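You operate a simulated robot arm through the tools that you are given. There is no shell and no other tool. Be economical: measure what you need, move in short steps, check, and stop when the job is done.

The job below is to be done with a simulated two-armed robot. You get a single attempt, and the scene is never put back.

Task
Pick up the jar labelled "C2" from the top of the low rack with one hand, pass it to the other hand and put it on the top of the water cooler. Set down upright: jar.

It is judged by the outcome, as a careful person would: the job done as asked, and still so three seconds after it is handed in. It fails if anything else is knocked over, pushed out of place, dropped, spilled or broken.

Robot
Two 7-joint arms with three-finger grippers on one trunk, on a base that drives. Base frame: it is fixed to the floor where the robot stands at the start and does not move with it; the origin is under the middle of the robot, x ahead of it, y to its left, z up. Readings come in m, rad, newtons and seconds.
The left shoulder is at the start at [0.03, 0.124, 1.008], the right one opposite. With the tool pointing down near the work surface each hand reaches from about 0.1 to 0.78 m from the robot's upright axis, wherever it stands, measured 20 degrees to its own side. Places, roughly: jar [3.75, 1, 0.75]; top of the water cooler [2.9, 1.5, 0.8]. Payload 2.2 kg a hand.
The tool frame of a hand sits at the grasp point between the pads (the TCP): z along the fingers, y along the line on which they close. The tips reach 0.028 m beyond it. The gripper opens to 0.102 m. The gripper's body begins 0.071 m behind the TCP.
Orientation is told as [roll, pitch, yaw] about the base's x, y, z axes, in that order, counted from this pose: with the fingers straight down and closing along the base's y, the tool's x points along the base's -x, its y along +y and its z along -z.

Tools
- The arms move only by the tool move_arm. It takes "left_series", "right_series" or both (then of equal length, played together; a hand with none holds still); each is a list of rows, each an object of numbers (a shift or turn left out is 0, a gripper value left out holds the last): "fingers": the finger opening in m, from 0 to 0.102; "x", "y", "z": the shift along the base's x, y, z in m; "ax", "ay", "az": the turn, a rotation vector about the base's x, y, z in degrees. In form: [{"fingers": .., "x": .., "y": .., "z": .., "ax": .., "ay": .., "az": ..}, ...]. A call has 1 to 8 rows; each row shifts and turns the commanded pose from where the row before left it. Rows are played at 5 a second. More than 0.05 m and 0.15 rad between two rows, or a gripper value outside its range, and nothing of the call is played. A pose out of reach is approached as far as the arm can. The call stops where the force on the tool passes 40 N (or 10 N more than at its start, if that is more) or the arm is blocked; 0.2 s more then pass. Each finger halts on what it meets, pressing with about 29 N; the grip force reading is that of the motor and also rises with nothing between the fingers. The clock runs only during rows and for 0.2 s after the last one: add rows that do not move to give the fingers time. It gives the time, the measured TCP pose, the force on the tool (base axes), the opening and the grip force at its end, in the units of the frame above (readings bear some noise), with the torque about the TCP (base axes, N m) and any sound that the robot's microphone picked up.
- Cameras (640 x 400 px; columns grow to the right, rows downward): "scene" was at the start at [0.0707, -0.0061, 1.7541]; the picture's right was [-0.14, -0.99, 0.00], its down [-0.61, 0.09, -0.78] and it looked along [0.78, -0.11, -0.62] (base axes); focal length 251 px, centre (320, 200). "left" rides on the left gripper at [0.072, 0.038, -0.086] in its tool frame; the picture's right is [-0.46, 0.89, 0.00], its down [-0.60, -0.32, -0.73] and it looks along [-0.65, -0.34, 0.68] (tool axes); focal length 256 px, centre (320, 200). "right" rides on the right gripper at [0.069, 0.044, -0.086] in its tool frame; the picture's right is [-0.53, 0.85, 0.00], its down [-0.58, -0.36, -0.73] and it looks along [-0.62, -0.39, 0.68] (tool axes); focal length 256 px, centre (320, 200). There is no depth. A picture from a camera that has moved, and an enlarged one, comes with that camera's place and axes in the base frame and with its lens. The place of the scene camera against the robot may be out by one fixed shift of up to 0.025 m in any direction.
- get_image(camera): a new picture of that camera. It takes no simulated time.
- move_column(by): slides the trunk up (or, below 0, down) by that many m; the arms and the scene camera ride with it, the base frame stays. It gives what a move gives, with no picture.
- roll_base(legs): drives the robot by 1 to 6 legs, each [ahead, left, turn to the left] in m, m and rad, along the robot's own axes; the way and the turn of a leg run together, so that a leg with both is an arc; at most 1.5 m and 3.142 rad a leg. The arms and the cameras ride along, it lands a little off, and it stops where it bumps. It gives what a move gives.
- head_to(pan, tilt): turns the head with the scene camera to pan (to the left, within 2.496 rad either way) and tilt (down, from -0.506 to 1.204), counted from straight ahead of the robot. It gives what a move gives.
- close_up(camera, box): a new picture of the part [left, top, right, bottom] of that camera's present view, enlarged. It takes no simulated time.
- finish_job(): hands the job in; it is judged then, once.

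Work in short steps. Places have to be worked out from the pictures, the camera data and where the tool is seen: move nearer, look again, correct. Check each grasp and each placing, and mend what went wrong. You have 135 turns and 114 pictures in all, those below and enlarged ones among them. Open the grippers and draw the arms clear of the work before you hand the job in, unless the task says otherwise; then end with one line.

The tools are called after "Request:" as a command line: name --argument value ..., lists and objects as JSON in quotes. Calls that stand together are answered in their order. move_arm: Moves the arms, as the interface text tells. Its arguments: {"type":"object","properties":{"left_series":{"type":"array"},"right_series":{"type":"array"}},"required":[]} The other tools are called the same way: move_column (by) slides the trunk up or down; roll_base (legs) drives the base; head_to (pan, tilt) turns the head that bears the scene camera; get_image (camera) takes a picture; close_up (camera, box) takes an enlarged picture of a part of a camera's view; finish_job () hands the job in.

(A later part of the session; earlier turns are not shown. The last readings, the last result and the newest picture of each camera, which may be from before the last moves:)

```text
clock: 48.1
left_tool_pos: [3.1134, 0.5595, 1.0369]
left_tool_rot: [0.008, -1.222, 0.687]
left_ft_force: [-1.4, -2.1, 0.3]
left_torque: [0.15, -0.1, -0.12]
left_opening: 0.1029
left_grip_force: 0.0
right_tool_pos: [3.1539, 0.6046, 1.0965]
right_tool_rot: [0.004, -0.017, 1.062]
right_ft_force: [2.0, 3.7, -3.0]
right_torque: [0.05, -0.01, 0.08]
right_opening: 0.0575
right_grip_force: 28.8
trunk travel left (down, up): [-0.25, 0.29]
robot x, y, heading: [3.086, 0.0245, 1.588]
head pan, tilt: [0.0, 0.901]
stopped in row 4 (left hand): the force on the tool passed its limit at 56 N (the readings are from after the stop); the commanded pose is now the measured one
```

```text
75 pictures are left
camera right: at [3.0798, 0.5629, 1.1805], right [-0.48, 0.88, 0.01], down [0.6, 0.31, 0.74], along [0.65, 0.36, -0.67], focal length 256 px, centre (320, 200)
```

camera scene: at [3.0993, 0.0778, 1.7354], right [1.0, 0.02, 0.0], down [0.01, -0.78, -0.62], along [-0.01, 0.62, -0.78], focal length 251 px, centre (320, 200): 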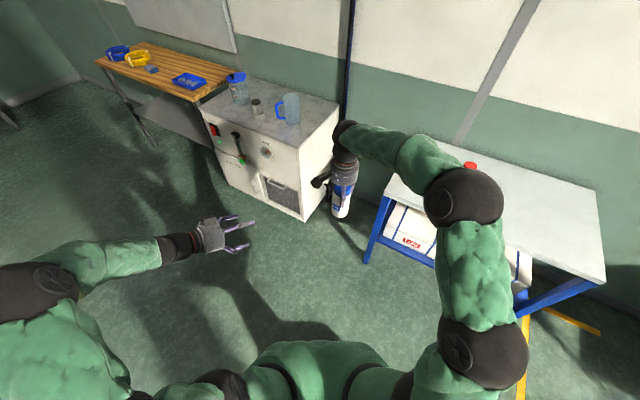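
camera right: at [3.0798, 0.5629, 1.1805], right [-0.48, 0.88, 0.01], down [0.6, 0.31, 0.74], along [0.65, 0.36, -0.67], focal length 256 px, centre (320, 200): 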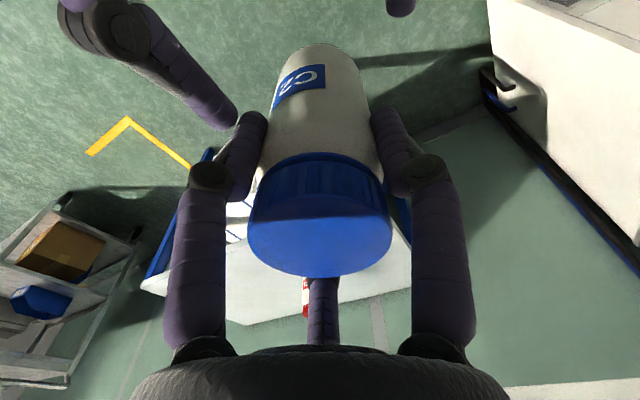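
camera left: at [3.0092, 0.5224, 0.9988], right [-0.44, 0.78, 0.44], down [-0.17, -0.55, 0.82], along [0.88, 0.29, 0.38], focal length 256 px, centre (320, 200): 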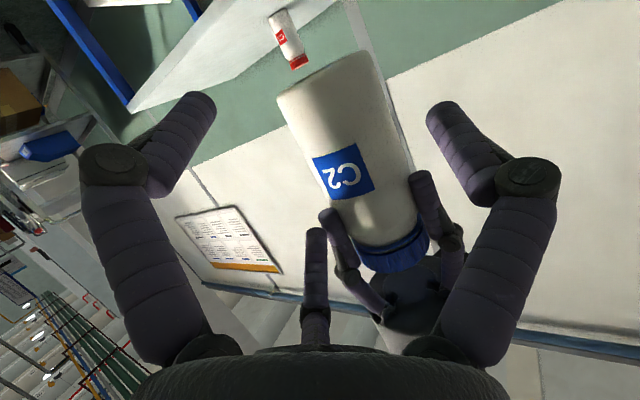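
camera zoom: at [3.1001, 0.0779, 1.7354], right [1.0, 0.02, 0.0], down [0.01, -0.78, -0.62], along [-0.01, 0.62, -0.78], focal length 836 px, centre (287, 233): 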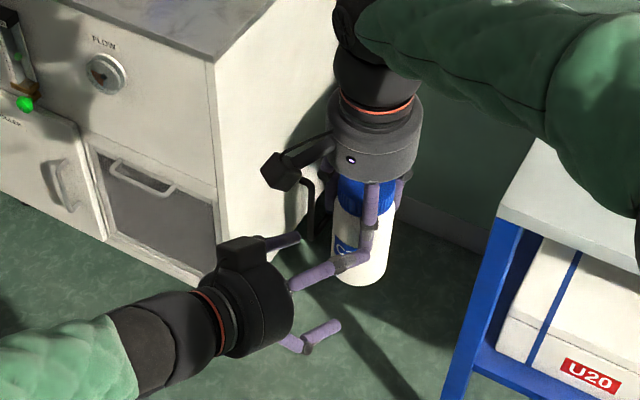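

The left hand has a real third finger, and its upper finger met one of the right hand's fingers; the jar is still held. There's too little bare jar below the right fingertips, so I'll back the left hand off. Then I'll set the jar back on the rack and re-grip it higher, by the cap.

Request:
move_arm --left_series '[{"x": -0.02, "y": -0.017}, {"x": -0.03, "y": -0.025}, {"x": -0.03, "y": -0.025}, {"x": -0.03, "y": -0.025}, {}]'

Request:
get_image --camera "right"

Request:
get_image --camera "scene"

```text
clock: 49.4
left_tool_pos: [3.001, 0.4669, 1.0364]
left_tool_rot: [0.002, -1.223, 0.689]
left_ft_force: [-0.7, 0.0, -1.2]
left_torque: [0.01, -0.01, -0.01]
left_opening: 0.1018
left_grip_force: 0.1
right_tool_pos: [3.1521, 0.6047, 1.0962]
right_tool_rot: [0.003, -0.016, 1.062]
right_ft_force: [-0.9, 0.0, -1.1]
right_torque: [-0.02, 0.02, 0.0]
right_opening: 0.0577
right_grip_force: 28.9
trunk travel left (down, up): [-0.25, 0.29]
robot x, y, heading: [3.083, 0.0246, 1.59]
head pan, tilt: [0.0, 0.901]
```

```text
74 pictures are left
camera right: at [3.0793, 0.5632, 1.1807], right [-0.48, 0.88, 0.01], down [0.6, 0.31, 0.74], along [0.65, 0.36, -0.67], focal length 256 px, centre (320, 200)
```

right: 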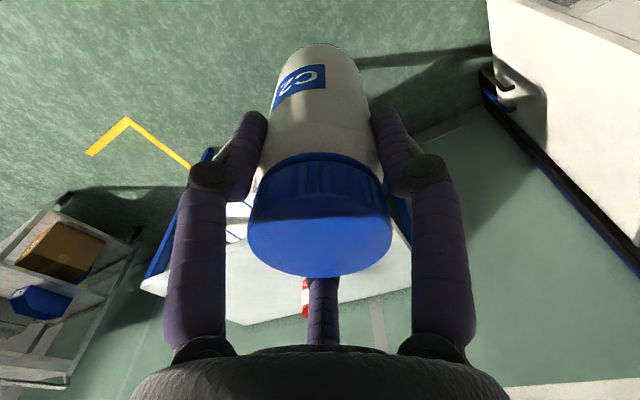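

```text
73 pictures are left
camera scene: at [3.0998, 0.0783, 1.7354], right [1.0, 0.02, 0.0], down [0.01, -0.78, -0.62], along [-0.01, 0.62, -0.78], focal length 251 px, centre (320, 200)
```

scene: 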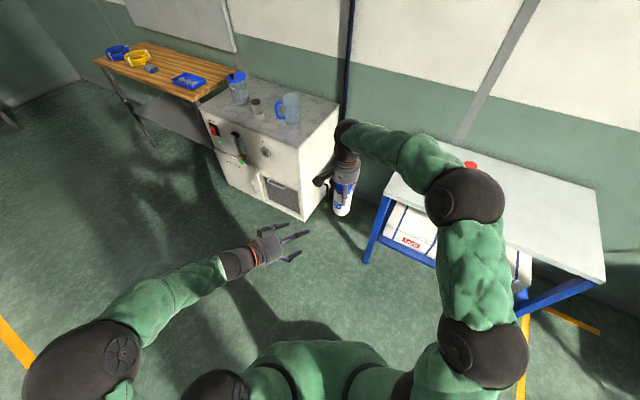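

The jar hasn't slipped. I'll drive back to the rack to set C2 on its old spot and re-grip it higher.

Request:
roll_base --legs '[[0, -0.7, 0], [0.3, 0, 0]]'

Request:
get_image --camera "scene"

```text
clock: 54.8
left_tool_pos: [3.6965, 0.7785, 1.0372]
left_tool_rot: [0.004, -1.223, 0.679]
left_ft_force: [-0.1, 0.2, -0.3]
left_torque: [0.02, 0.0, -0.05]
left_opening: 0.102
left_grip_force: 0.0
right_tool_pos: [3.8479, 0.9143, 1.0953]
right_tool_rot: [0.004, -0.016, 1.051]
right_ft_force: [-0.6, -0.6, -2.8]
right_torque: [-0.01, 0.02, 0.03]
right_opening: 0.0574
right_grip_force: 29.2
trunk travel left (down, up): [-0.25, 0.29]
robot x, y, heading: [3.777, 0.3353, 1.574]
head pan, tilt: [0.0, 0.901]
```

```text
72 pictures are left
camera scene: at [3.7896, 0.3892, 1.7353], right [1.0, 0.01, 0.0], down [0.0, -0.78, -0.62], along [0.0, 0.62, -0.78], focal length 251 px, centre (320, 200)
```

scene: 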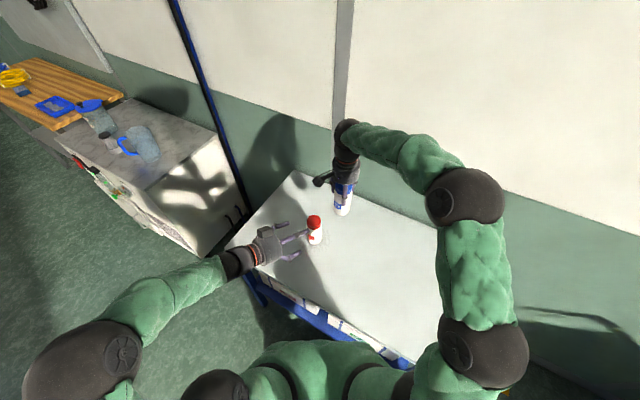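

I'll lift the left hand away from C1, and level the right hand and move it over a clear spot at about (3.90, 0.985).

Request:
move_arm --left_series '[{"z": 0.03, "x": -0.02}, {"x": -0.03, "y": -0.02}, {"x": -0.03, "y": -0.02}, {}, {}, {}, {}, {}]' --right_series '[{"x": 0.02, "y": 0.03, "ay": 0.9, "ax": -0.2}, {"x": 0.03, "y": 0.03}, {"y": 0.01, "z": -0.03}, {"z": -0.04}, {"z": -0.04}, {"z": -0.04}, {"z": -0.02}, {"z": -0.01}]'

Request:
close_up --camera "scene" --box '[270, 130, 430, 270]'

```text
clock: 56.6
left_tool_pos: [3.6167, 0.7391, 1.0669]
left_tool_rot: [0.005, -1.226, 0.676]
left_ft_force: [-0.1, 0.3, -0.4]
left_torque: [0.03, 0.0, 0.02]
left_opening: 0.1019
left_grip_force: 0.2
right_tool_pos: [3.8976, 0.9841, 0.918]
right_tool_rot: [0.017, -0.007, 1.053]
right_ft_force: [-0.7, -0.1, -2.0]
right_torque: [0.03, 0.01, -0.01]
right_opening: 0.0571
right_grip_force: 29.0
trunk travel left (down, up): [-0.25, 0.29]
robot x, y, heading: [3.7765, 0.3377, 1.577]
head pan, tilt: [0.0, 0.901]
```

```text
2.86 times, centred on (350, 200) of scene
camera zoom: at [3.7898, 0.388, 1.7354], right [1.0, 0.01, 0.0], down [0.0, -0.78, -0.62], along [0.0, 0.62, -0.78], focal length 717 px, centre (234, 200)
```

zoom: 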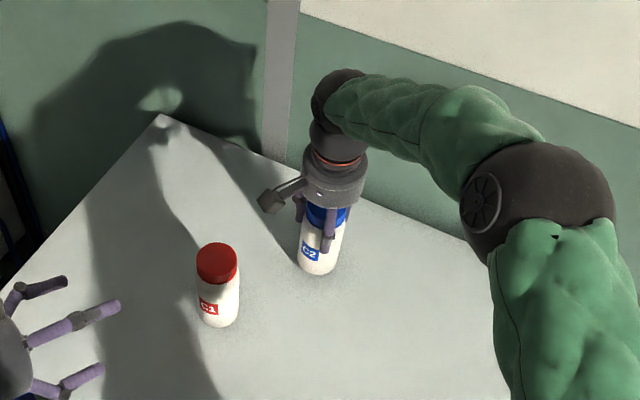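

A small residual tilt of about 1° remains. I'll correct it and lower in small steps to touch down.

Request:
move_arm --right_series '[{"ax": -0.72, "ay": -0.63}, {"z": -0.008}, {"z": -0.003}, {"z": -0.002}, {"z": -0.002}, {}]'

```text
clock: 58.0
left_tool_pos: [3.6168, 0.7383, 1.0671]
left_tool_rot: [0.006, -1.225, 0.678]
left_ft_force: [0.1, 0.1, 0.0]
left_torque: [0.0, -0.02, -0.01]
left_opening: 0.102
left_grip_force: 0.0
right_tool_pos: [3.8971, 0.984, 0.903]
right_tool_rot: [0.003, -0.002, 1.053]
right_ft_force: [1.0, -1.7, 5.4]
right_torque: [-0.26, -0.05, 0.03]
right_opening: 0.0573
right_grip_force: 29.0
trunk travel left (down, up): [-0.25, 0.29]
robot x, y, heading: [3.778, 0.3376, 1.571]
head pan, tilt: [0.0, 0.901]
```

It has touched down at the same height as before. I'll open, rise 22 mm, close again on the cap and check.

Request:
move_arm --right_series '[{"fingers": 0.07}, {"fingers": 0.085}, {"fingers": 0.095}, {"z": 0.022}, {}]'

Request:
get_image --camera "right"

Request:
move_arm --right_series '[{"fingers": 0.07}, {"fingers": 0.03}, {"fingers": 0.0}, {}, {}]'

Request:
get_image --camera "right"

```text
clock: 59.2
left_tool_pos: [3.6158, 0.7388, 1.0672]
left_tool_rot: [0.005, -1.226, 0.677]
left_ft_force: [0.5, -0.1, 0.3]
left_torque: [-0.02, -0.01, -0.02]
left_opening: 0.1018
left_grip_force: 0.1
right_tool_pos: [3.8962, 0.9837, 0.9239]
right_tool_rot: [0.0, -0.001, 1.051]
right_ft_force: [0.1, -0.9, 0.2]
right_torque: [0.02, 0.01, -0.02]
right_opening: 0.0951
right_grip_force: 0.1
trunk travel left (down, up): [-0.25, 0.29]
robot x, y, heading: [3.7712, 0.339, 1.579]
head pan, tilt: [0.0, 0.901]
```

```text
70 pictures are left
camera right: at [3.8235, 0.9448, 1.0092], right [-0.47, 0.88, 0.0], down [0.6, 0.32, 0.73], along [0.65, 0.34, -0.68], focal length 256 px, centre (320, 200)
```

right: 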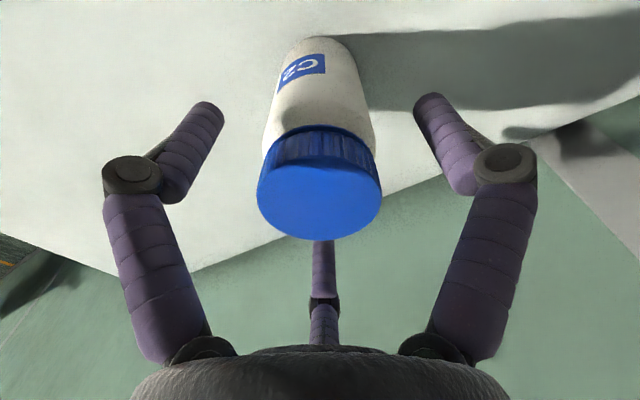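

```text
clock: 60.4
left_tool_pos: [3.617, 0.7372, 1.0677]
left_tool_rot: [0.008, -1.224, 0.678]
left_ft_force: [0.4, -0.3, -0.9]
left_torque: [0.0, 0.02, 0.02]
left_opening: 0.102
left_grip_force: 0.1
right_tool_pos: [3.8975, 0.9845, 0.9252]
right_tool_rot: [0.0, -0.003, 1.052]
right_ft_force: [1.8, 2.1, 5.9]
right_torque: [0.25, -0.08, -0.04]
right_opening: 0.0569
right_grip_force: 29.0
trunk travel left (down, up): [-0.25, 0.29]
robot x, y, heading: [3.7745, 0.3331, 1.572]
head pan, tilt: [0.0, 0.901]
```

```text
69 pictures are left
camera right: at [3.8238, 0.9449, 1.0103], right [-0.47, 0.88, 0.0], down [0.6, 0.32, 0.73], along [0.65, 0.35, -0.68], focal length 256 px, centre (320, 200)
```

right: 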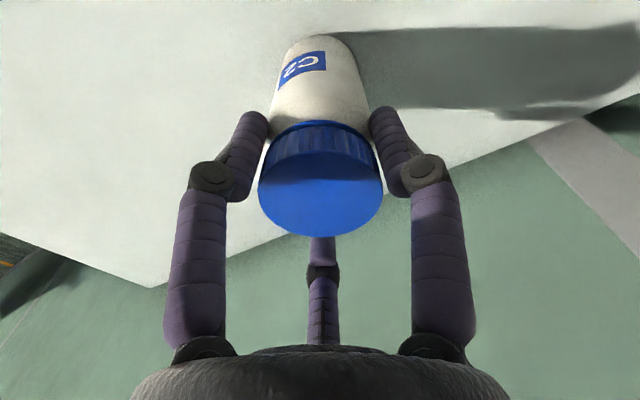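

It's closed on the cap at 57 mm. I'll lift slowly and check that it holds.

Request:
move_arm --right_series '[{"z": 0.005}, {"z": 0.015}, {"z": 0.03}, {"z": 0.045}, {"z": 0.045}, {"z": 0.04}, {}]'

Request:
get_image --camera "right"

Request:
get_image --camera "scene"

```text
clock: 62.0
left_tool_pos: [3.6168, 0.7375, 1.0673]
left_tool_rot: [0.006, -1.224, 0.678]
left_ft_force: [0.1, -0.4, -0.5]
left_torque: [0.0, -0.01, 0.0]
left_opening: 0.1019
left_grip_force: 0.1
right_tool_pos: [3.8972, 0.9844, 1.1036]
right_tool_rot: [0.001, 0.0, 1.053]
right_ft_force: [0.0, -0.1, -1.9]
right_torque: [-0.01, -0.02, 0.03]
right_opening: 0.0564
right_grip_force: 29.3
trunk travel left (down, up): [-0.25, 0.29]
robot x, y, heading: [3.7735, 0.3328, 1.574]
head pan, tilt: [0.0, 0.901]
```

```text
68 pictures are left
camera right: at [3.8245, 0.945, 1.1891], right [-0.47, 0.88, 0.0], down [0.6, 0.32, 0.73], along [0.65, 0.34, -0.68], focal length 256 px, centre (320, 200)
```

right: 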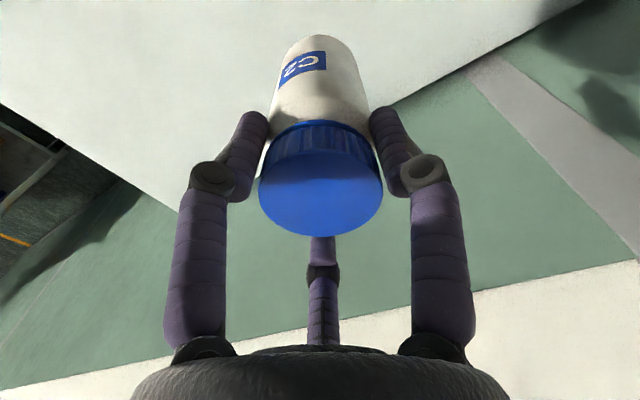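

```text
67 pictures are left
camera scene: at [3.7897, 0.3882, 1.7353], right [1.0, 0.01, 0.0], down [0.0, -0.78, -0.62], along [0.0, 0.62, -0.78], focal length 251 px, centre (320, 200)
```

scene: 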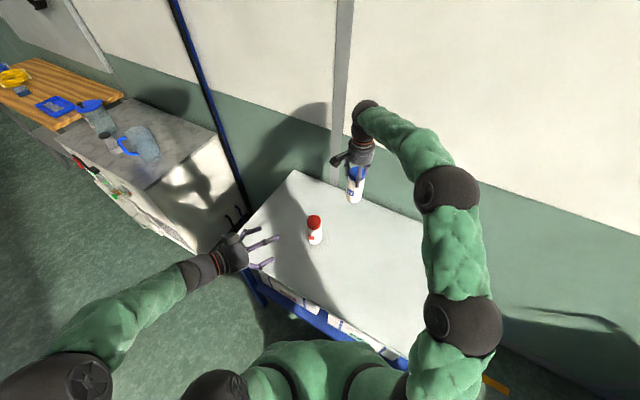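

The jar is held by the cap. Its base is now about 0.119 m below the right TCP, and the fingertips end about 91 mm above the base. I'll drive back to the open spot and reorient the left hand to point mostly forward.

Request:
roll_base --legs '[[-0.3, 0, 0], [0, 0.7, 0]]'

Request:
move_arm --left_series '[{"az": 7.5, "y": -0.01}, {"az": 7.5, "y": -0.01}, {"az": 7.5}, {"az": 7.5}, {"ax": 4.7, "ay": -1.7}, {}, {}]' --right_series '[{"x": -0.02, "y": 0.005}, {"x": -0.02, "y": 0.005}, {"x": -0.02, "y": 0.005}, {"x": -0.02, "y": 0.005}, {}, {}, {}]'

Request:
get_image --camera "scene"

Request:
get_image --camera "left"

```text
clock: 67.5
left_tool_pos: [2.9174, 0.4343, 1.0679]
left_tool_rot: [0.006, -1.226, 0.681]
left_ft_force: [0.4, -0.3, 0.5]
left_torque: [-0.02, 0.0, -0.04]
left_opening: 0.102
left_grip_force: 0.1
right_tool_pos: [3.1976, 0.6805, 1.1034]
right_tool_rot: [0.001, -0.001, 1.054]
right_ft_force: [0.2, 0.5, -2.0]
right_torque: [-0.04, 0.0, -0.01]
right_opening: 0.0563
right_grip_force: 28.7
trunk travel left (down, up): [-0.25, 0.29]
robot x, y, heading: [3.0783, 0.0332, 1.583]
head pan, tilt: [0.0, 0.901]
```

```text
clock: 69.1
left_tool_pos: [2.9171, 0.4131, 1.065]
left_tool_rot: [0.013, -1.309, 1.194]
left_ft_force: [-0.1, -0.8, 0.0]
left_torque: [0.02, 0.01, 0.01]
left_opening: 0.1022
left_grip_force: 0.1
right_tool_pos: [3.1184, 0.6985, 1.106]
right_tool_rot: [0.001, -0.002, 1.054]
right_ft_force: [-0.7, 0.5, -2.5]
right_torque: [0.01, -0.01, -0.01]
right_opening: 0.0563
right_grip_force: 29.1
trunk travel left (down, up): [-0.25, 0.29]
robot x, y, heading: [3.0753, 0.0335, 1.578]
head pan, tilt: [0.0, 0.901]
```

```text
66 pictures are left
camera scene: at [3.0915, 0.0836, 1.7354], right [1.0, 0.01, 0.0], down [0.01, -0.78, -0.62], along [-0.01, 0.62, -0.78], focal length 251 px, centre (320, 200)
```

scene: 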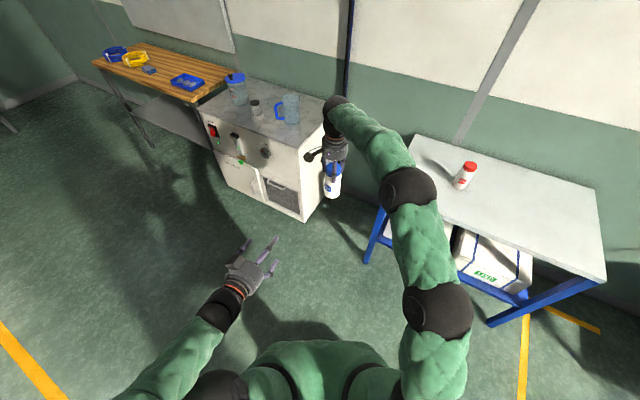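

```text
65 pictures are left
camera left: at [2.8467, 0.3324, 1.02], right [-0.78, 0.42, 0.45], down [0.1, -0.63, 0.77], along [0.61, 0.65, 0.45], focal length 256 px, centre (320, 200)
```

left: 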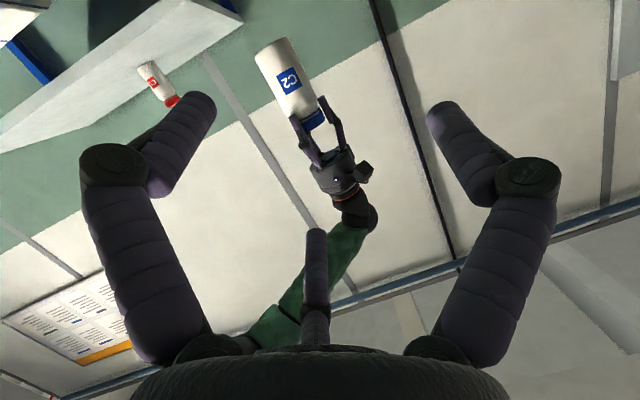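

The jar base is at about z 0.987. I'll move the left hand to a standoff 0.10 m short, aligned along azimuth 68° at z 1.045, with the two-finger side offset to the right.

Request:
move_arm --left_series '[{"x": 0.029, "y": 0.03, "z": -0.01}, {"x": 0.029, "y": 0.03, "z": -0.01}, {"x": 0.029, "y": 0.03}, {"x": 0.029, "y": 0.03}, {"x": 0.029, "y": 0.03}, {"x": 0.0275, "y": 0.0286}, {}]'

Request:
get_image --camera "left"

Request:
get_image --camera "right"

Request:
close_up --camera "scene" --box '[260, 90, 400, 230]'

```text
clock: 70.7
left_tool_pos: [2.9716, 0.5849, 1.1209]
left_tool_rot: [-0.021, -1.308, 1.216]
left_ft_force: [-0.9, 0.5, 0.0]
left_torque: [0.0, -0.02, 0.01]
left_opening: 0.1017
left_grip_force: 0.1
left hand out of reach, approached as far as the arm can: row 2, 3, 4, 5, 6
right_tool_pos: [3.118, 0.6983, 1.1057]
right_tool_rot: [-0.002, -0.002, 1.055]
right_ft_force: [0.2, -0.5, -2.1]
right_torque: [0.01, 0.04, 0.01]
right_opening: 0.056
right_grip_force: 28.7
trunk travel left (down, up): [-0.25, 0.29]
robot x, y, heading: [3.0763, 0.0316, 1.578]
head pan, tilt: [0.0, 0.901]
```

```text
64 pictures are left
camera left: at [2.8999, 0.5048, 1.0736], right [-0.78, 0.44, 0.44], down [0.09, -0.63, 0.77], along [0.62, 0.64, 0.45], focal length 256 px, centre (320, 200)
```

left: 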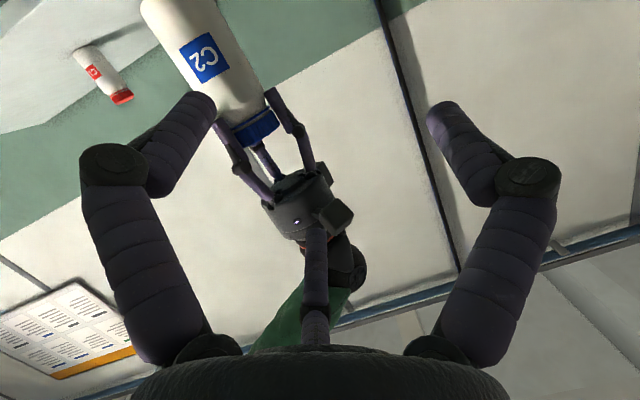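

```text
63 pictures are left
camera right: at [3.0449, 0.6592, 1.1909], right [-0.47, 0.88, 0.0], down [0.6, 0.32, 0.73], along [0.65, 0.35, -0.68], focal length 256 px, centre (320, 200)
```

right: 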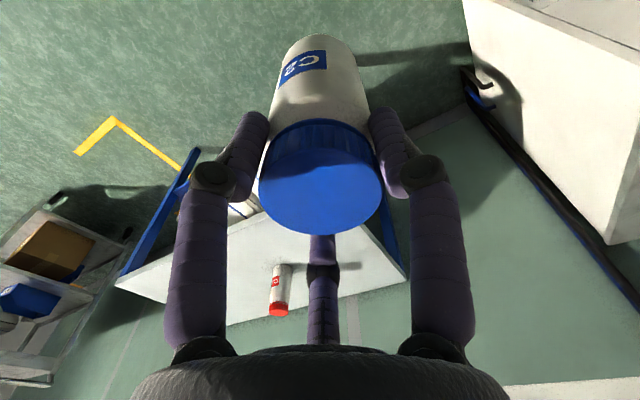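

```text
2.86 times, centred on (330, 160) of scene
camera zoom: at [3.091, 0.0824, 1.7354], right [1.0, 0.01, 0.0], down [0.01, -0.78, -0.62], along [0.0, 0.62, -0.78], focal length 717 px, centre (291, 314)
```

zoom: 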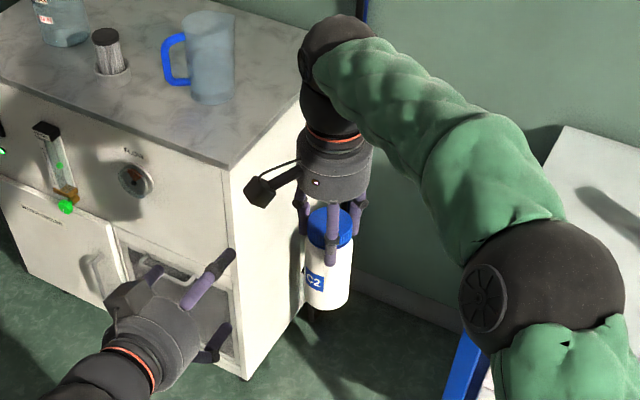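

The left arm can't reach there at that heading, but it could at 40°. I'll take the left hand back and turn it to its earlier heading (φ≈40°). I'll yaw the right hand by −28° to keep the same finger interleave, and bring it to the earlier handover spot.

Request:
move_arm --left_series '[{"x": -0.0275, "y": -0.0286}, {"x": -0.029, "y": -0.03}, {"x": -0.029, "y": -0.03}, {"x": -0.029, "y": -0.03}, {"x": -0.029, "y": -0.03, "z": 0.01}, {"x": -0.029, "y": -0.03, "z": 0.01}, {}]' --right_series '[{"x": 0.01, "y": -0.02, "az": -5}, {"x": 0.01, "y": -0.02, "az": -5}, {"x": 0.01, "y": -0.02, "az": -5}, {"y": -0.02, "az": -5}, {"y": -0.02, "az": -5}, {"az": -3}, {}]'

Request:
move_arm --left_series '[{"az": -7.5}, {"az": -7.5}, {"az": -7.5}, {"az": -6}, {}]'

Request:
get_image --camera "scene"

```text
clock: 72.3
left_tool_pos: [2.8004, 0.4072, 1.1385]
left_tool_rot: [0.012, -1.312, 1.195]
left_ft_force: [0.2, -0.5, 0.2]
left_torque: [-0.01, -0.01, 0.07]
left_opening: 0.102
left_grip_force: 0.0
right_tool_pos: [3.148, 0.599, 1.1048]
right_tool_rot: [-0.001, 0.0, 0.564]
right_ft_force: [0.6, -0.3, -1.5]
right_torque: [0.02, -0.04, 0.0]
right_opening: 0.0561
right_grip_force: 28.9
trunk travel left (down, up): [-0.25, 0.29]
robot x, y, heading: [3.0755, 0.0318, 1.575]
head pan, tilt: [0.0, 0.901]
```

```text
clock: 73.5
left_tool_pos: [2.8018, 0.4056, 1.1402]
left_tool_rot: [0.014, -1.312, 0.696]
left_ft_force: [0.2, 0.9, -0.1]
left_torque: [-0.03, 0.01, 0.0]
left_opening: 0.102
left_grip_force: 0.1
right_tool_pos: [3.1489, 0.5996, 1.1044]
right_tool_rot: [0.001, 0.0, 0.565]
right_ft_force: [0.4, -0.1, -1.5]
right_torque: [0.01, -0.01, 0.01]
right_opening: 0.056
right_grip_force: 28.8
trunk travel left (down, up): [-0.25, 0.29]
robot x, y, heading: [3.0766, 0.0308, 1.576]
head pan, tilt: [0.0, 0.901]
```

```text
61 pictures are left
camera scene: at [3.0916, 0.083, 1.7354], right [1.0, 0.01, 0.0], down [0.01, -0.78, -0.62], along [-0.01, 0.62, -0.78], focal length 251 px, centre (320, 200)
```

scene: 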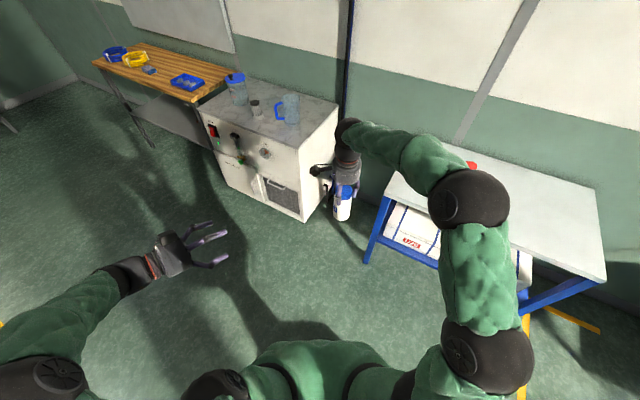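

Both hands are where I wanted them. I'll move the left hand to a standoff 0.11 m short of the jar.

Request:
move_arm --left_series '[{"x": 0.0376, "y": 0.0154, "z": -0.0139}, {"x": 0.0376, "y": 0.0154, "z": -0.0139}, {"x": 0.0376, "y": 0.0154, "z": -0.0139}, {"x": 0.0376, "y": 0.0154, "z": -0.0139}, {"x": 0.0376, "y": 0.0154, "z": -0.0139}, {"x": 0.0376, "y": 0.0154, "z": -0.0139}, {"x": 0.0374, "y": 0.0151, "z": -0.0136}, {}]'

Request:
get_image --camera "left"

Request:
get_image --camera "right"

Request:
close_up --camera "scene" --box '[260, 110, 400, 250]'

```text
clock: 75.3
left_tool_pos: [3.0671, 0.5141, 1.0428]
left_tool_rot: [0.012, -1.313, 0.697]
left_ft_force: [-0.8, -0.4, -1.2]
left_torque: [-0.02, 0.0, 0.04]
left_opening: 0.1019
left_grip_force: 0.1
right_tool_pos: [3.1481, 0.5994, 1.1041]
right_tool_rot: [0.0, -0.002, 0.566]
right_ft_force: [-0.4, 0.3, -1.7]
right_torque: [0.03, -0.06, 0.0]
right_opening: 0.0558
right_grip_force: 28.4
trunk travel left (down, up): [-0.25, 0.29]
robot x, y, heading: [3.0795, 0.0299, 1.574]
head pan, tilt: [0.0, 0.901]
```

```text
60 pictures are left
camera left: at [2.9656, 0.4772, 0.9955], right [-0.49, 0.75, 0.45], down [-0.21, -0.6, 0.77], along [0.85, 0.28, 0.45], focal length 256 px, centre (320, 200)
```

left: 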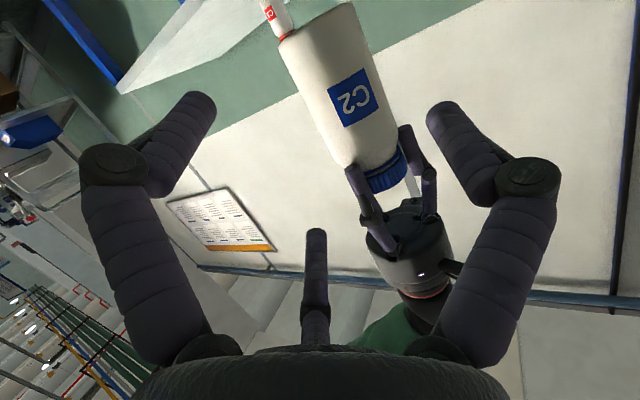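

```text
59 pictures are left
camera right: at [3.0656, 0.5983, 1.1896], right [0.0, 1.0, 0.0], down [0.68, 0.0, 0.73], along [0.73, 0.0, -0.68], focal length 256 px, centre (320, 200)
```

right: 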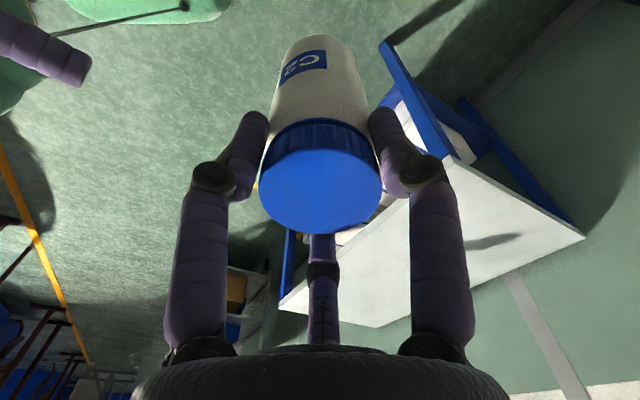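

```text
2.86 times, centred on (330, 180) of scene
camera zoom: at [3.0908, 0.0825, 1.7354], right [1.0, 0.01, 0.0], down [0.01, -0.78, -0.62], along [0.0, 0.62, -0.78], focal length 717 px, centre (291, 257)
```

zoom: 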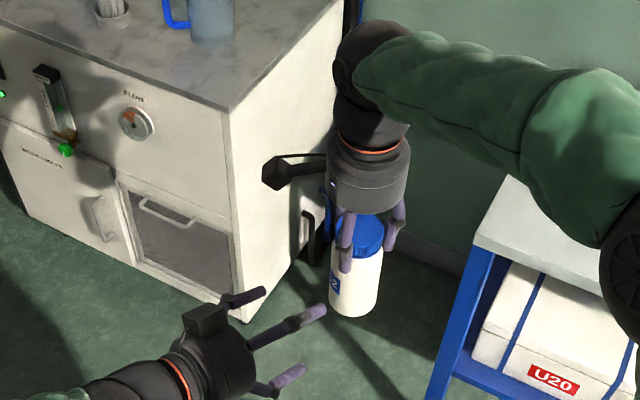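

The alignment looks right, and the left upper finger should pass on the outer side of the right hand's near finger. I'll advance in small steps and look.

Request:
move_arm --left_series '[{"x": 0.0153, "y": 0.0128}, {"x": 0.0153, "y": 0.0128}, {"x": 0.0115, "y": 0.0096}, {}]'

Request:
get_image --camera "left"

Request:
get_image --camera "right"

Request:
close_up --camera "scene" --box '[290, 140, 390, 240]'

```text
clock: 76.3
left_tool_pos: [3.1079, 0.5498, 1.0414]
left_tool_rot: [0.013, -1.31, 0.699]
left_ft_force: [0.3, -0.6, -0.7]
left_torque: [-0.01, 0.0, 0.0]
left_opening: 0.1021
left_grip_force: 0.1
right_tool_pos: [3.1487, 0.6002, 1.1042]
right_tool_rot: [-0.001, -0.003, 0.565]
right_ft_force: [-0.7, -0.1, -1.4]
right_torque: [-0.03, 0.01, 0.04]
right_opening: 0.0556
right_grip_force: 28.7
trunk travel left (down, up): [-0.25, 0.29]
robot x, y, heading: [3.0806, 0.0324, 1.573]
head pan, tilt: [0.0, 0.901]
```

```text
57 pictures are left
camera left: at [3.0059, 0.5121, 0.9951], right [-0.49, 0.75, 0.45], down [-0.21, -0.6, 0.77], along [0.85, 0.28, 0.45], focal length 256 px, centre (320, 200)
```

left: 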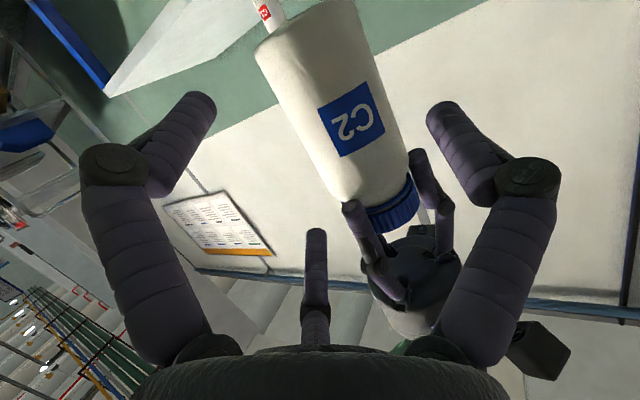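

```text
56 pictures are left
camera right: at [3.0658, 0.5987, 1.1894], right [0.0, 1.0, 0.0], down [0.68, 0.0, 0.73], along [0.73, 0.0, -0.68], focal length 256 px, centre (320, 200)
```

right: 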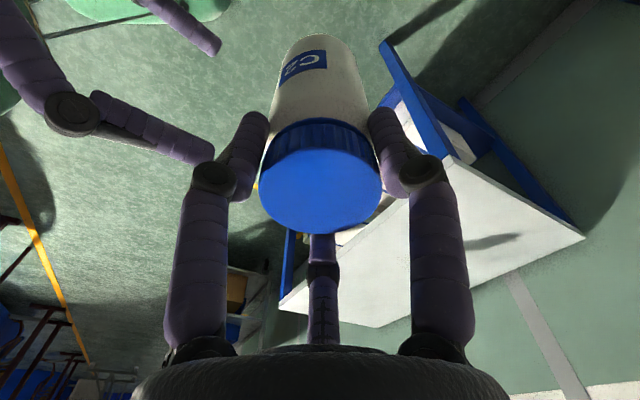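

```text
4.00 times, centred on (340, 190) of scene
camera zoom: at [3.0911, 0.0831, 1.7354], right [1.0, 0.01, 0.0], down [0.01, -0.78, -0.62], along [0.0, 0.62, -0.78], focal length 1003 px, centre (240, 240)
```

zoom: 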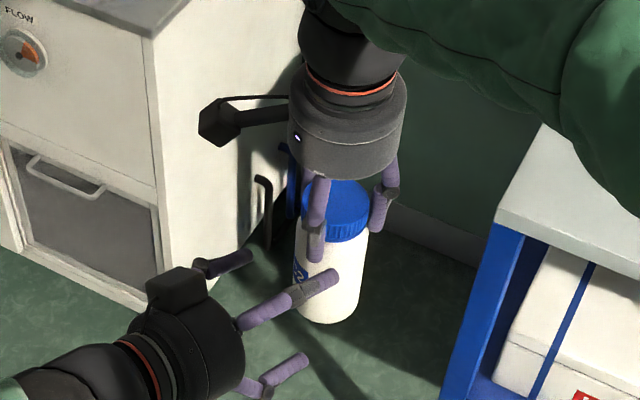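

No contact so far, and the left upper finger is passing outside the right hand's finger as planned. I'll advance the last 47 mm in small steps.

Request:
move_arm --left_series '[{"x": 0.0115, "y": 0.0096}, {"x": 0.0115, "y": 0.0096}, {"x": 0.0077, "y": 0.0064}, {"x": 0.0053, "y": 0.0044}, {}]'

Request:
get_image --camera "left"

Request:
close_up --camera "scene" --box '[290, 140, 390, 240]'

Request:
get_image --camera "right"

```text
clock: 77.5
left_tool_pos: [3.143, 0.5787, 1.042]
left_tool_rot: [0.012, -1.313, 0.702]
left_ft_force: [-0.7, -0.4, -0.9]
left_torque: [-0.04, -0.02, -0.02]
left_opening: 0.1019
left_grip_force: 0.1
right_tool_pos: [3.1486, 0.5998, 1.1037]
right_tool_rot: [-0.001, -0.001, 0.564]
right_ft_force: [0.1, 0.7, -1.7]
right_torque: [-0.01, 0.01, 0.01]
right_opening: 0.0554
right_grip_force: 29.3
trunk travel left (down, up): [-0.25, 0.29]
robot x, y, heading: [3.0757, 0.0349, 1.577]
head pan, tilt: [0.0, 0.901]
```

```text
54 pictures are left
camera left: at [3.0412, 0.5421, 0.9949], right [-0.49, 0.75, 0.45], down [-0.21, -0.6, 0.77], along [0.85, 0.28, 0.45], focal length 256 px, centre (320, 200)
```

left: 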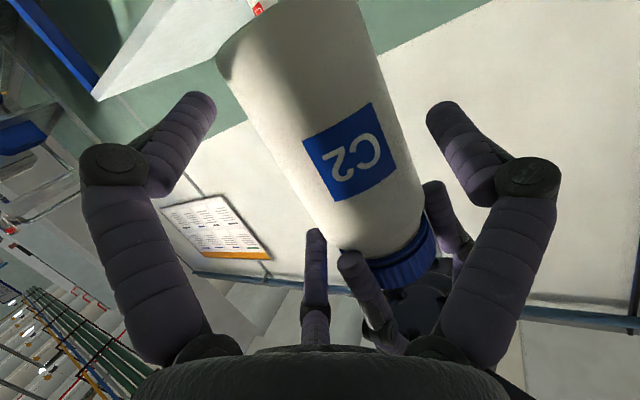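

```text
4.00 times, centred on (340, 190) of scene
camera zoom: at [3.0912, 0.0833, 1.7354], right [1.0, 0.01, 0.0], down [0.01, -0.78, -0.62], along [0.0, 0.62, -0.78], focal length 1003 px, centre (240, 240)
```

zoom: 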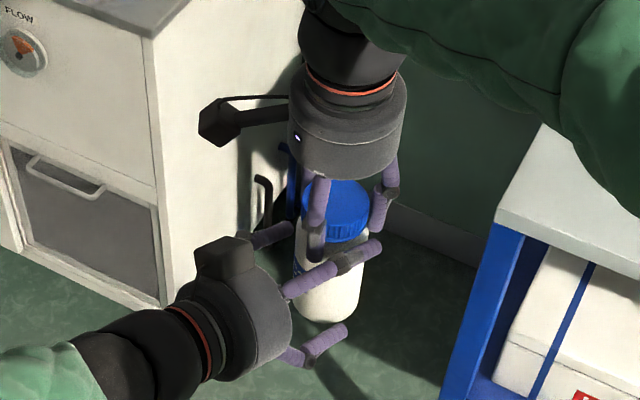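

```text
52 pictures are left
camera right: at [3.0659, 0.5989, 1.1893], right [0.0, 1.0, 0.0], down [0.68, 0.0, 0.73], along [0.73, 0.0, -0.68], focal length 256 px, centre (320, 200)
```

right: 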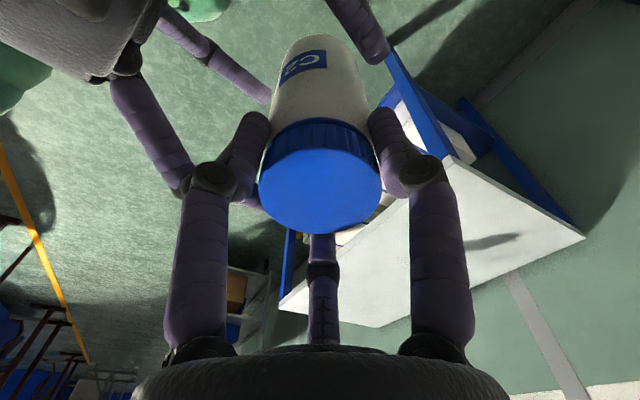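

There's no contact and the jar now sits between the left fingers. I'll close the left hand while the right keeps hold.

Request:
move_arm --left_series '[{"fingers": 0.085}, {"fingers": 0.07}, {"fingers": 0.055}, {"fingers": 0.03}, {"fingers": 0.0}, {}, {}]'

Request:
get_image --camera "left"

Request:
close_up --camera "scene" --box '[290, 140, 390, 240]'

```text
clock: 79.1
left_tool_pos: [3.1426, 0.578, 1.0418]
left_tool_rot: [0.014, -1.31, 0.698]
left_ft_force: [-1.5, -0.4, -0.4]
left_torque: [0.08, -0.01, -0.15]
left_opening: 0.081
left_grip_force: 28.9
right_tool_pos: [3.1482, 0.5997, 1.1045]
right_tool_rot: [-0.001, -0.001, 0.565]
right_ft_force: [1.8, 0.0, -1.5]
right_torque: [-0.07, -0.11, 0.18]
right_opening: 0.0552
right_grip_force: 28.7
trunk travel left (down, up): [-0.25, 0.29]
robot x, y, heading: [3.0781, 0.0321, 1.582]
head pan, tilt: [0.0, 0.901]
```

```text
51 pictures are left
camera left: at [3.0412, 0.5421, 0.9948], right [-0.49, 0.75, 0.45], down [-0.21, -0.6, 0.77], along [0.85, 0.28, 0.45], focal length 256 px, centre (320, 200)
```

left: 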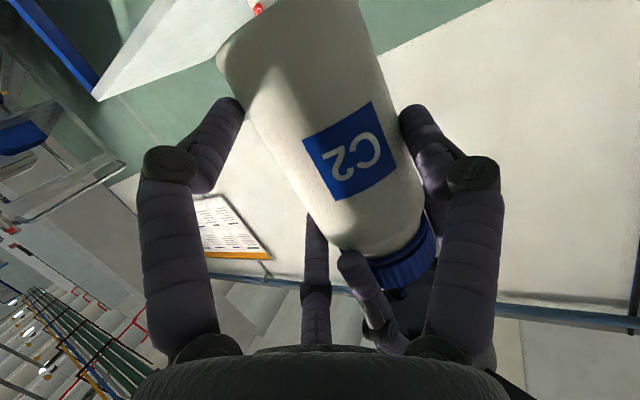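

```text
4.00 times, centred on (340, 190) of scene
camera zoom: at [3.0913, 0.0833, 1.7354], right [1.0, 0.01, 0.0], down [0.01, -0.78, -0.62], along [0.0, 0.62, -0.78], focal length 1003 px, centre (240, 240)
```

zoom: 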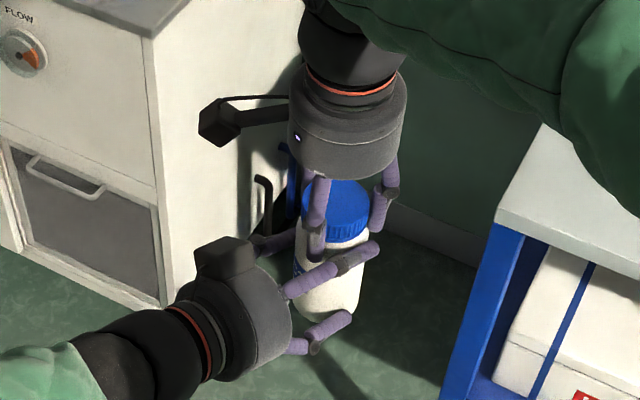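

The left hand grips the body at 0.081 opening, as its three-finger geometry predicts. I'll open the right hand just slightly, draw it straight up, and watch the left hold.

Request:
move_arm --right_series '[{"fingers": 0.061}, {"fingers": 0.066}, {}, {"z": 0.008}, {"z": 0.015}, {"z": 0.025}, {"z": 0.03}, {}]'

Request:
close_up --camera "scene" --box '[280, 120, 400, 240]'

Request:
get_image --camera "left"

```text
clock: 80.9
left_tool_pos: [3.142, 0.5788, 1.0421]
left_tool_rot: [0.011, -1.31, 0.699]
left_ft_force: [-0.3, 0.0, -0.4]
left_torque: [-0.03, 0.0, -0.01]
left_opening: 0.0809
left_grip_force: 28.6
right_tool_pos: [3.1484, 0.5996, 1.1811]
right_tool_rot: [-0.001, -0.001, 0.565]
right_ft_force: [-0.6, -0.2, -0.7]
right_torque: [-0.01, -0.03, 0.04]
right_opening: 0.066
right_grip_force: 0.1
trunk travel left (down, up): [-0.25, 0.29]
robot x, y, heading: [3.0736, 0.0354, 1.579]
head pan, tilt: [0.0, 0.901]
```

```text
3.33 times, centred on (340, 180) of scene
camera zoom: at [3.0914, 0.0837, 1.7353], right [1.0, 0.01, 0.0], down [0.01, -0.78, -0.62], along [0.0, 0.62, -0.78], focal length 836 px, centre (253, 267)
```

zoom: 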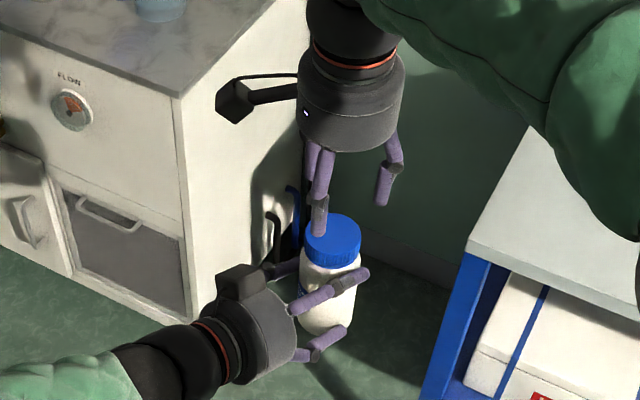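

```text
48 pictures are left
camera left: at [3.0413, 0.5423, 0.9947], right [-0.49, 0.75, 0.45], down [-0.21, -0.6, 0.77], along [0.85, 0.28, 0.45], focal length 256 px, centre (320, 200)
```

left: 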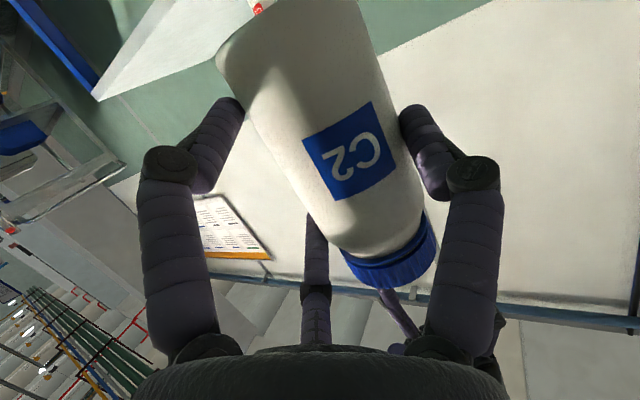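

The handover worked and the left hand holds the jar upright. I'll take the right hand up and away to the right, then tilt the head to survey the cooler top.

Request:
move_arm --right_series '[{"z": 0.04}, {"z": 0.03, "x": 0.02}, {"x": 0.045}, {"x": 0.045}, {"x": 0.045, "y": -0.02}, {"x": 0.04, "y": -0.03}, {"x": 0.03, "y": -0.04}, {"y": -0.045}]'

Request:
head_to --pan 0.25 --tilt 0.7

Request:
get_image --camera "scene"

```text
clock: 82.7
left_tool_pos: [3.1414, 0.5771, 1.0432]
left_tool_rot: [0.016, -1.313, 0.698]
left_ft_force: [-0.4, -0.6, -0.2]
left_torque: [-0.06, 0.0, 0.02]
left_opening: 0.0807
left_grip_force: 28.8
right_tool_pos: [3.3727, 0.4621, 1.2539]
right_tool_rot: [0.001, -0.002, 0.566]
right_ft_force: [0.3, -0.5, 0.1]
right_torque: [0.01, -0.01, -0.01]
right_opening: 0.066
right_grip_force: 0.1
trunk travel left (down, up): [-0.25, 0.29]
robot x, y, heading: [3.0753, 0.0316, 1.582]
head pan, tilt: [0.0, 0.901]
```

```text
clock: 83.5
left_tool_pos: [3.1435, 0.578, 1.0423]
left_tool_rot: [0.014, -1.312, 0.697]
left_ft_force: [0.3, 0.2, 0.1]
left_torque: [-0.05, 0.04, 0.03]
left_opening: 0.0808
left_grip_force: 28.5
right_tool_pos: [3.3728, 0.4643, 1.2536]
right_tool_rot: [0.001, -0.001, 0.566]
right_ft_force: [-0.3, -0.3, 0.1]
right_torque: [0.01, 0.0, 0.03]
right_opening: 0.0659
right_grip_force: 0.1
trunk travel left (down, up): [-0.25, 0.29]
robot x, y, heading: [3.0732, 0.0305, 1.582]
head pan, tilt: [0.25, 0.7]
```

```text
47 pictures are left
camera scene: at [3.0704, 0.0895, 1.7515], right [0.97, 0.25, 0.0], down [0.16, -0.62, -0.76], along [-0.19, 0.74, -0.64], focal length 251 px, centre (320, 200)
```

scene: 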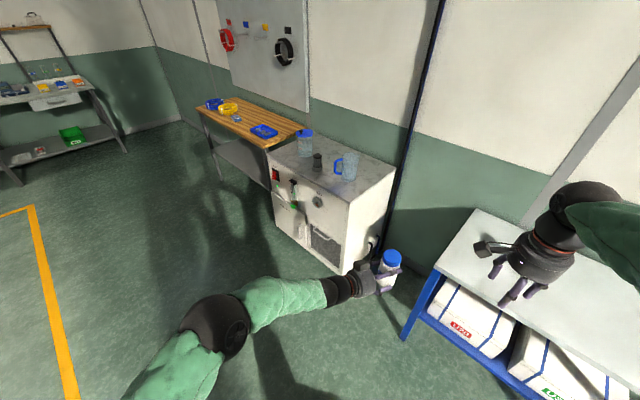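

The cooler stands at an angle, its front facing about azimuth 242°, with free surface near its front right corner at about (2.9, 1.33). I'll turn the base to face it squarely with the left hand and come nearer, keeping short of the edge.

Request:
roll_base --legs '[[0, 0, 0.384], [0.44, -0.09, 0]]'

Request:
head_to --pan 0.0 --tilt 0.85

Request:
get_image --camera "scene"

Request:
get_image --camera "left"

```text
clock: 87.3
left_tool_pos: [2.8559, 1.002, 1.042]
left_tool_rot: [0.01, -1.312, 1.079]
left_ft_force: [0.4, -0.2, -0.4]
left_torque: [-0.03, -0.02, 0.01]
left_opening: 0.0807
left_grip_force: 29.7
right_tool_pos: [3.1126, 0.9798, 1.2539]
right_tool_rot: [0.0, 0.0, 0.942]
right_ft_force: [-0.5, 0.7, 0.0]
right_torque: [-0.03, -0.03, -0.04]
right_opening: 0.0661
right_grip_force: 0.0
trunk travel left (down, up): [-0.25, 0.29]
robot x, y, heading: [3.0031, 0.4669, 1.957]
head pan, tilt: [0.25, 0.7]
```

```text
clock: 88.1
left_tool_pos: [2.8575, 1.0002, 1.0427]
left_tool_rot: [0.011, -1.31, 1.078]
left_ft_force: [-0.2, 0.7, -0.5]
left_torque: [-0.03, 0.02, -0.01]
left_opening: 0.0808
left_grip_force: 29.4
right_tool_pos: [3.1124, 0.9811, 1.2544]
right_tool_rot: [0.0, -0.003, 0.942]
right_ft_force: [0.3, -0.2, 0.4]
right_torque: [-0.01, 0.0, 0.01]
right_opening: 0.0659
right_grip_force: 0.1
trunk travel left (down, up): [-0.25, 0.29]
robot x, y, heading: [2.997, 0.4673, 1.955]
head pan, tilt: [0.0, 0.85]
```

```text
46 pictures are left
camera scene: at [2.9937, 0.5186, 1.7393], right [0.93, 0.38, 0.0], down [0.28, -0.7, -0.66], along [-0.25, 0.61, -0.75], focal length 251 px, centre (320, 200)
```

scene: 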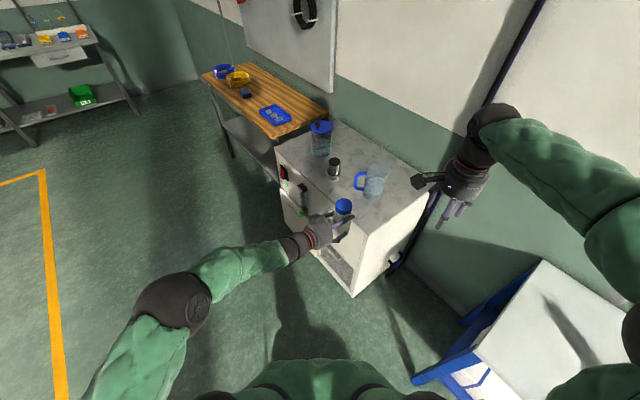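

```text
45 pictures are left
camera left: at [2.7762, 0.9289, 0.9948], right [-0.73, 0.52, 0.45], down [0.03, -0.64, 0.77], along [0.69, 0.57, 0.45], focal length 256 px, centre (320, 200)
```

left: 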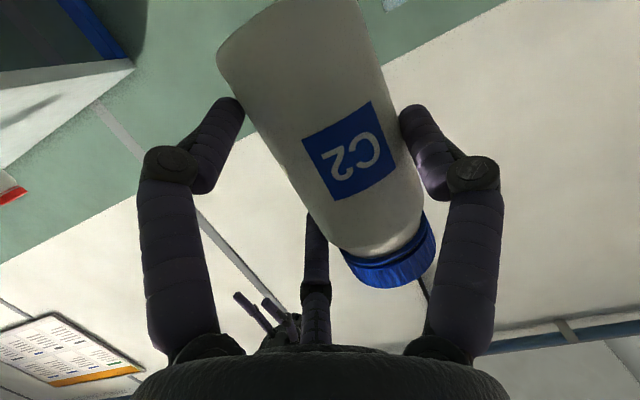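

I'll zoom in on the cooler top to fix its front edge, corner and height.

Request:
close_up --camera "scene" --box '[270, 110, 450, 310]'

```text
2.00 times, centred on (360, 210) of scene
camera zoom: at [2.9937, 0.5186, 1.7393], right [0.93, 0.38, 0.0], down [0.28, -0.7, -0.66], along [-0.25, 0.61, -0.75], focal length 502 px, centre (240, 180)
```

zoom: 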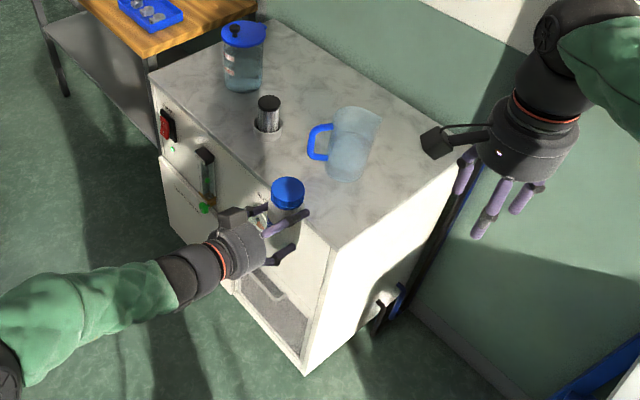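

From triangulation the cooler top is at roughly z 0.85–0.9, higher than the quoted 0.8. I'll use the right wrist camera, whose pose is precise, for a second view.

Request:
get_image --camera "right"

```text
43 pictures are left
camera right: at [3.0363, 0.9484, 1.3393], right [-0.37, 0.93, 0.0], down [0.63, 0.25, 0.73], along [0.68, 0.27, -0.68], focal length 256 px, centre (320, 200)
```

right: 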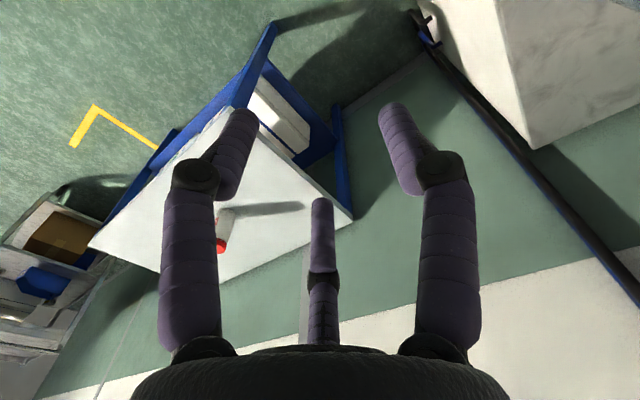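

The right camera faces the wrong way, so I'll yaw the right hand to point it at the cooler.

Request:
move_arm --right_series '[{"az": 8}, {"az": 8}, {"az": 8}, {"az": 8}, {"az": 8}, {"az": 8}, {"az": 8}, {"az": 8}]'

Request:
get_image --camera "right"

```text
clock: 89.9
left_tool_pos: [2.8565, 1.001, 1.0422]
left_tool_rot: [0.012, -1.312, 1.077]
left_ft_force: [0.0, 0.3, 0.2]
left_torque: [-0.06, -0.02, 0.02]
left_opening: 0.081
left_grip_force: 29.6
right_tool_pos: [3.1119, 0.9795, 1.2539]
right_tool_rot: [0.001, 0.0, 2.064]
right_ft_force: [-0.8, -0.2, 0.0]
right_torque: [0.0, 0.0, 0.05]
right_opening: 0.066
right_grip_force: 0.1
trunk travel left (down, up): [-0.25, 0.29]
robot x, y, heading: [2.9927, 0.4691, 1.953]
head pan, tilt: [0.0, 0.85]
```

```text
42 pictures are left
camera right: at [3.1062, 0.8975, 1.3393], right [-1.0, 0.07, 0.0], down [0.05, 0.68, 0.73], along [0.05, 0.73, -0.68], focal length 256 px, centre (320, 200)
```

right: 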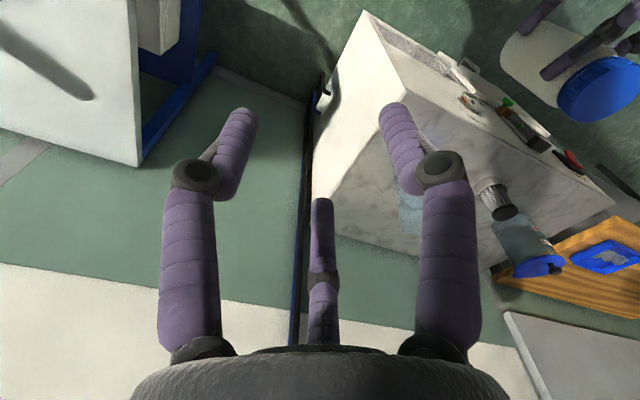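

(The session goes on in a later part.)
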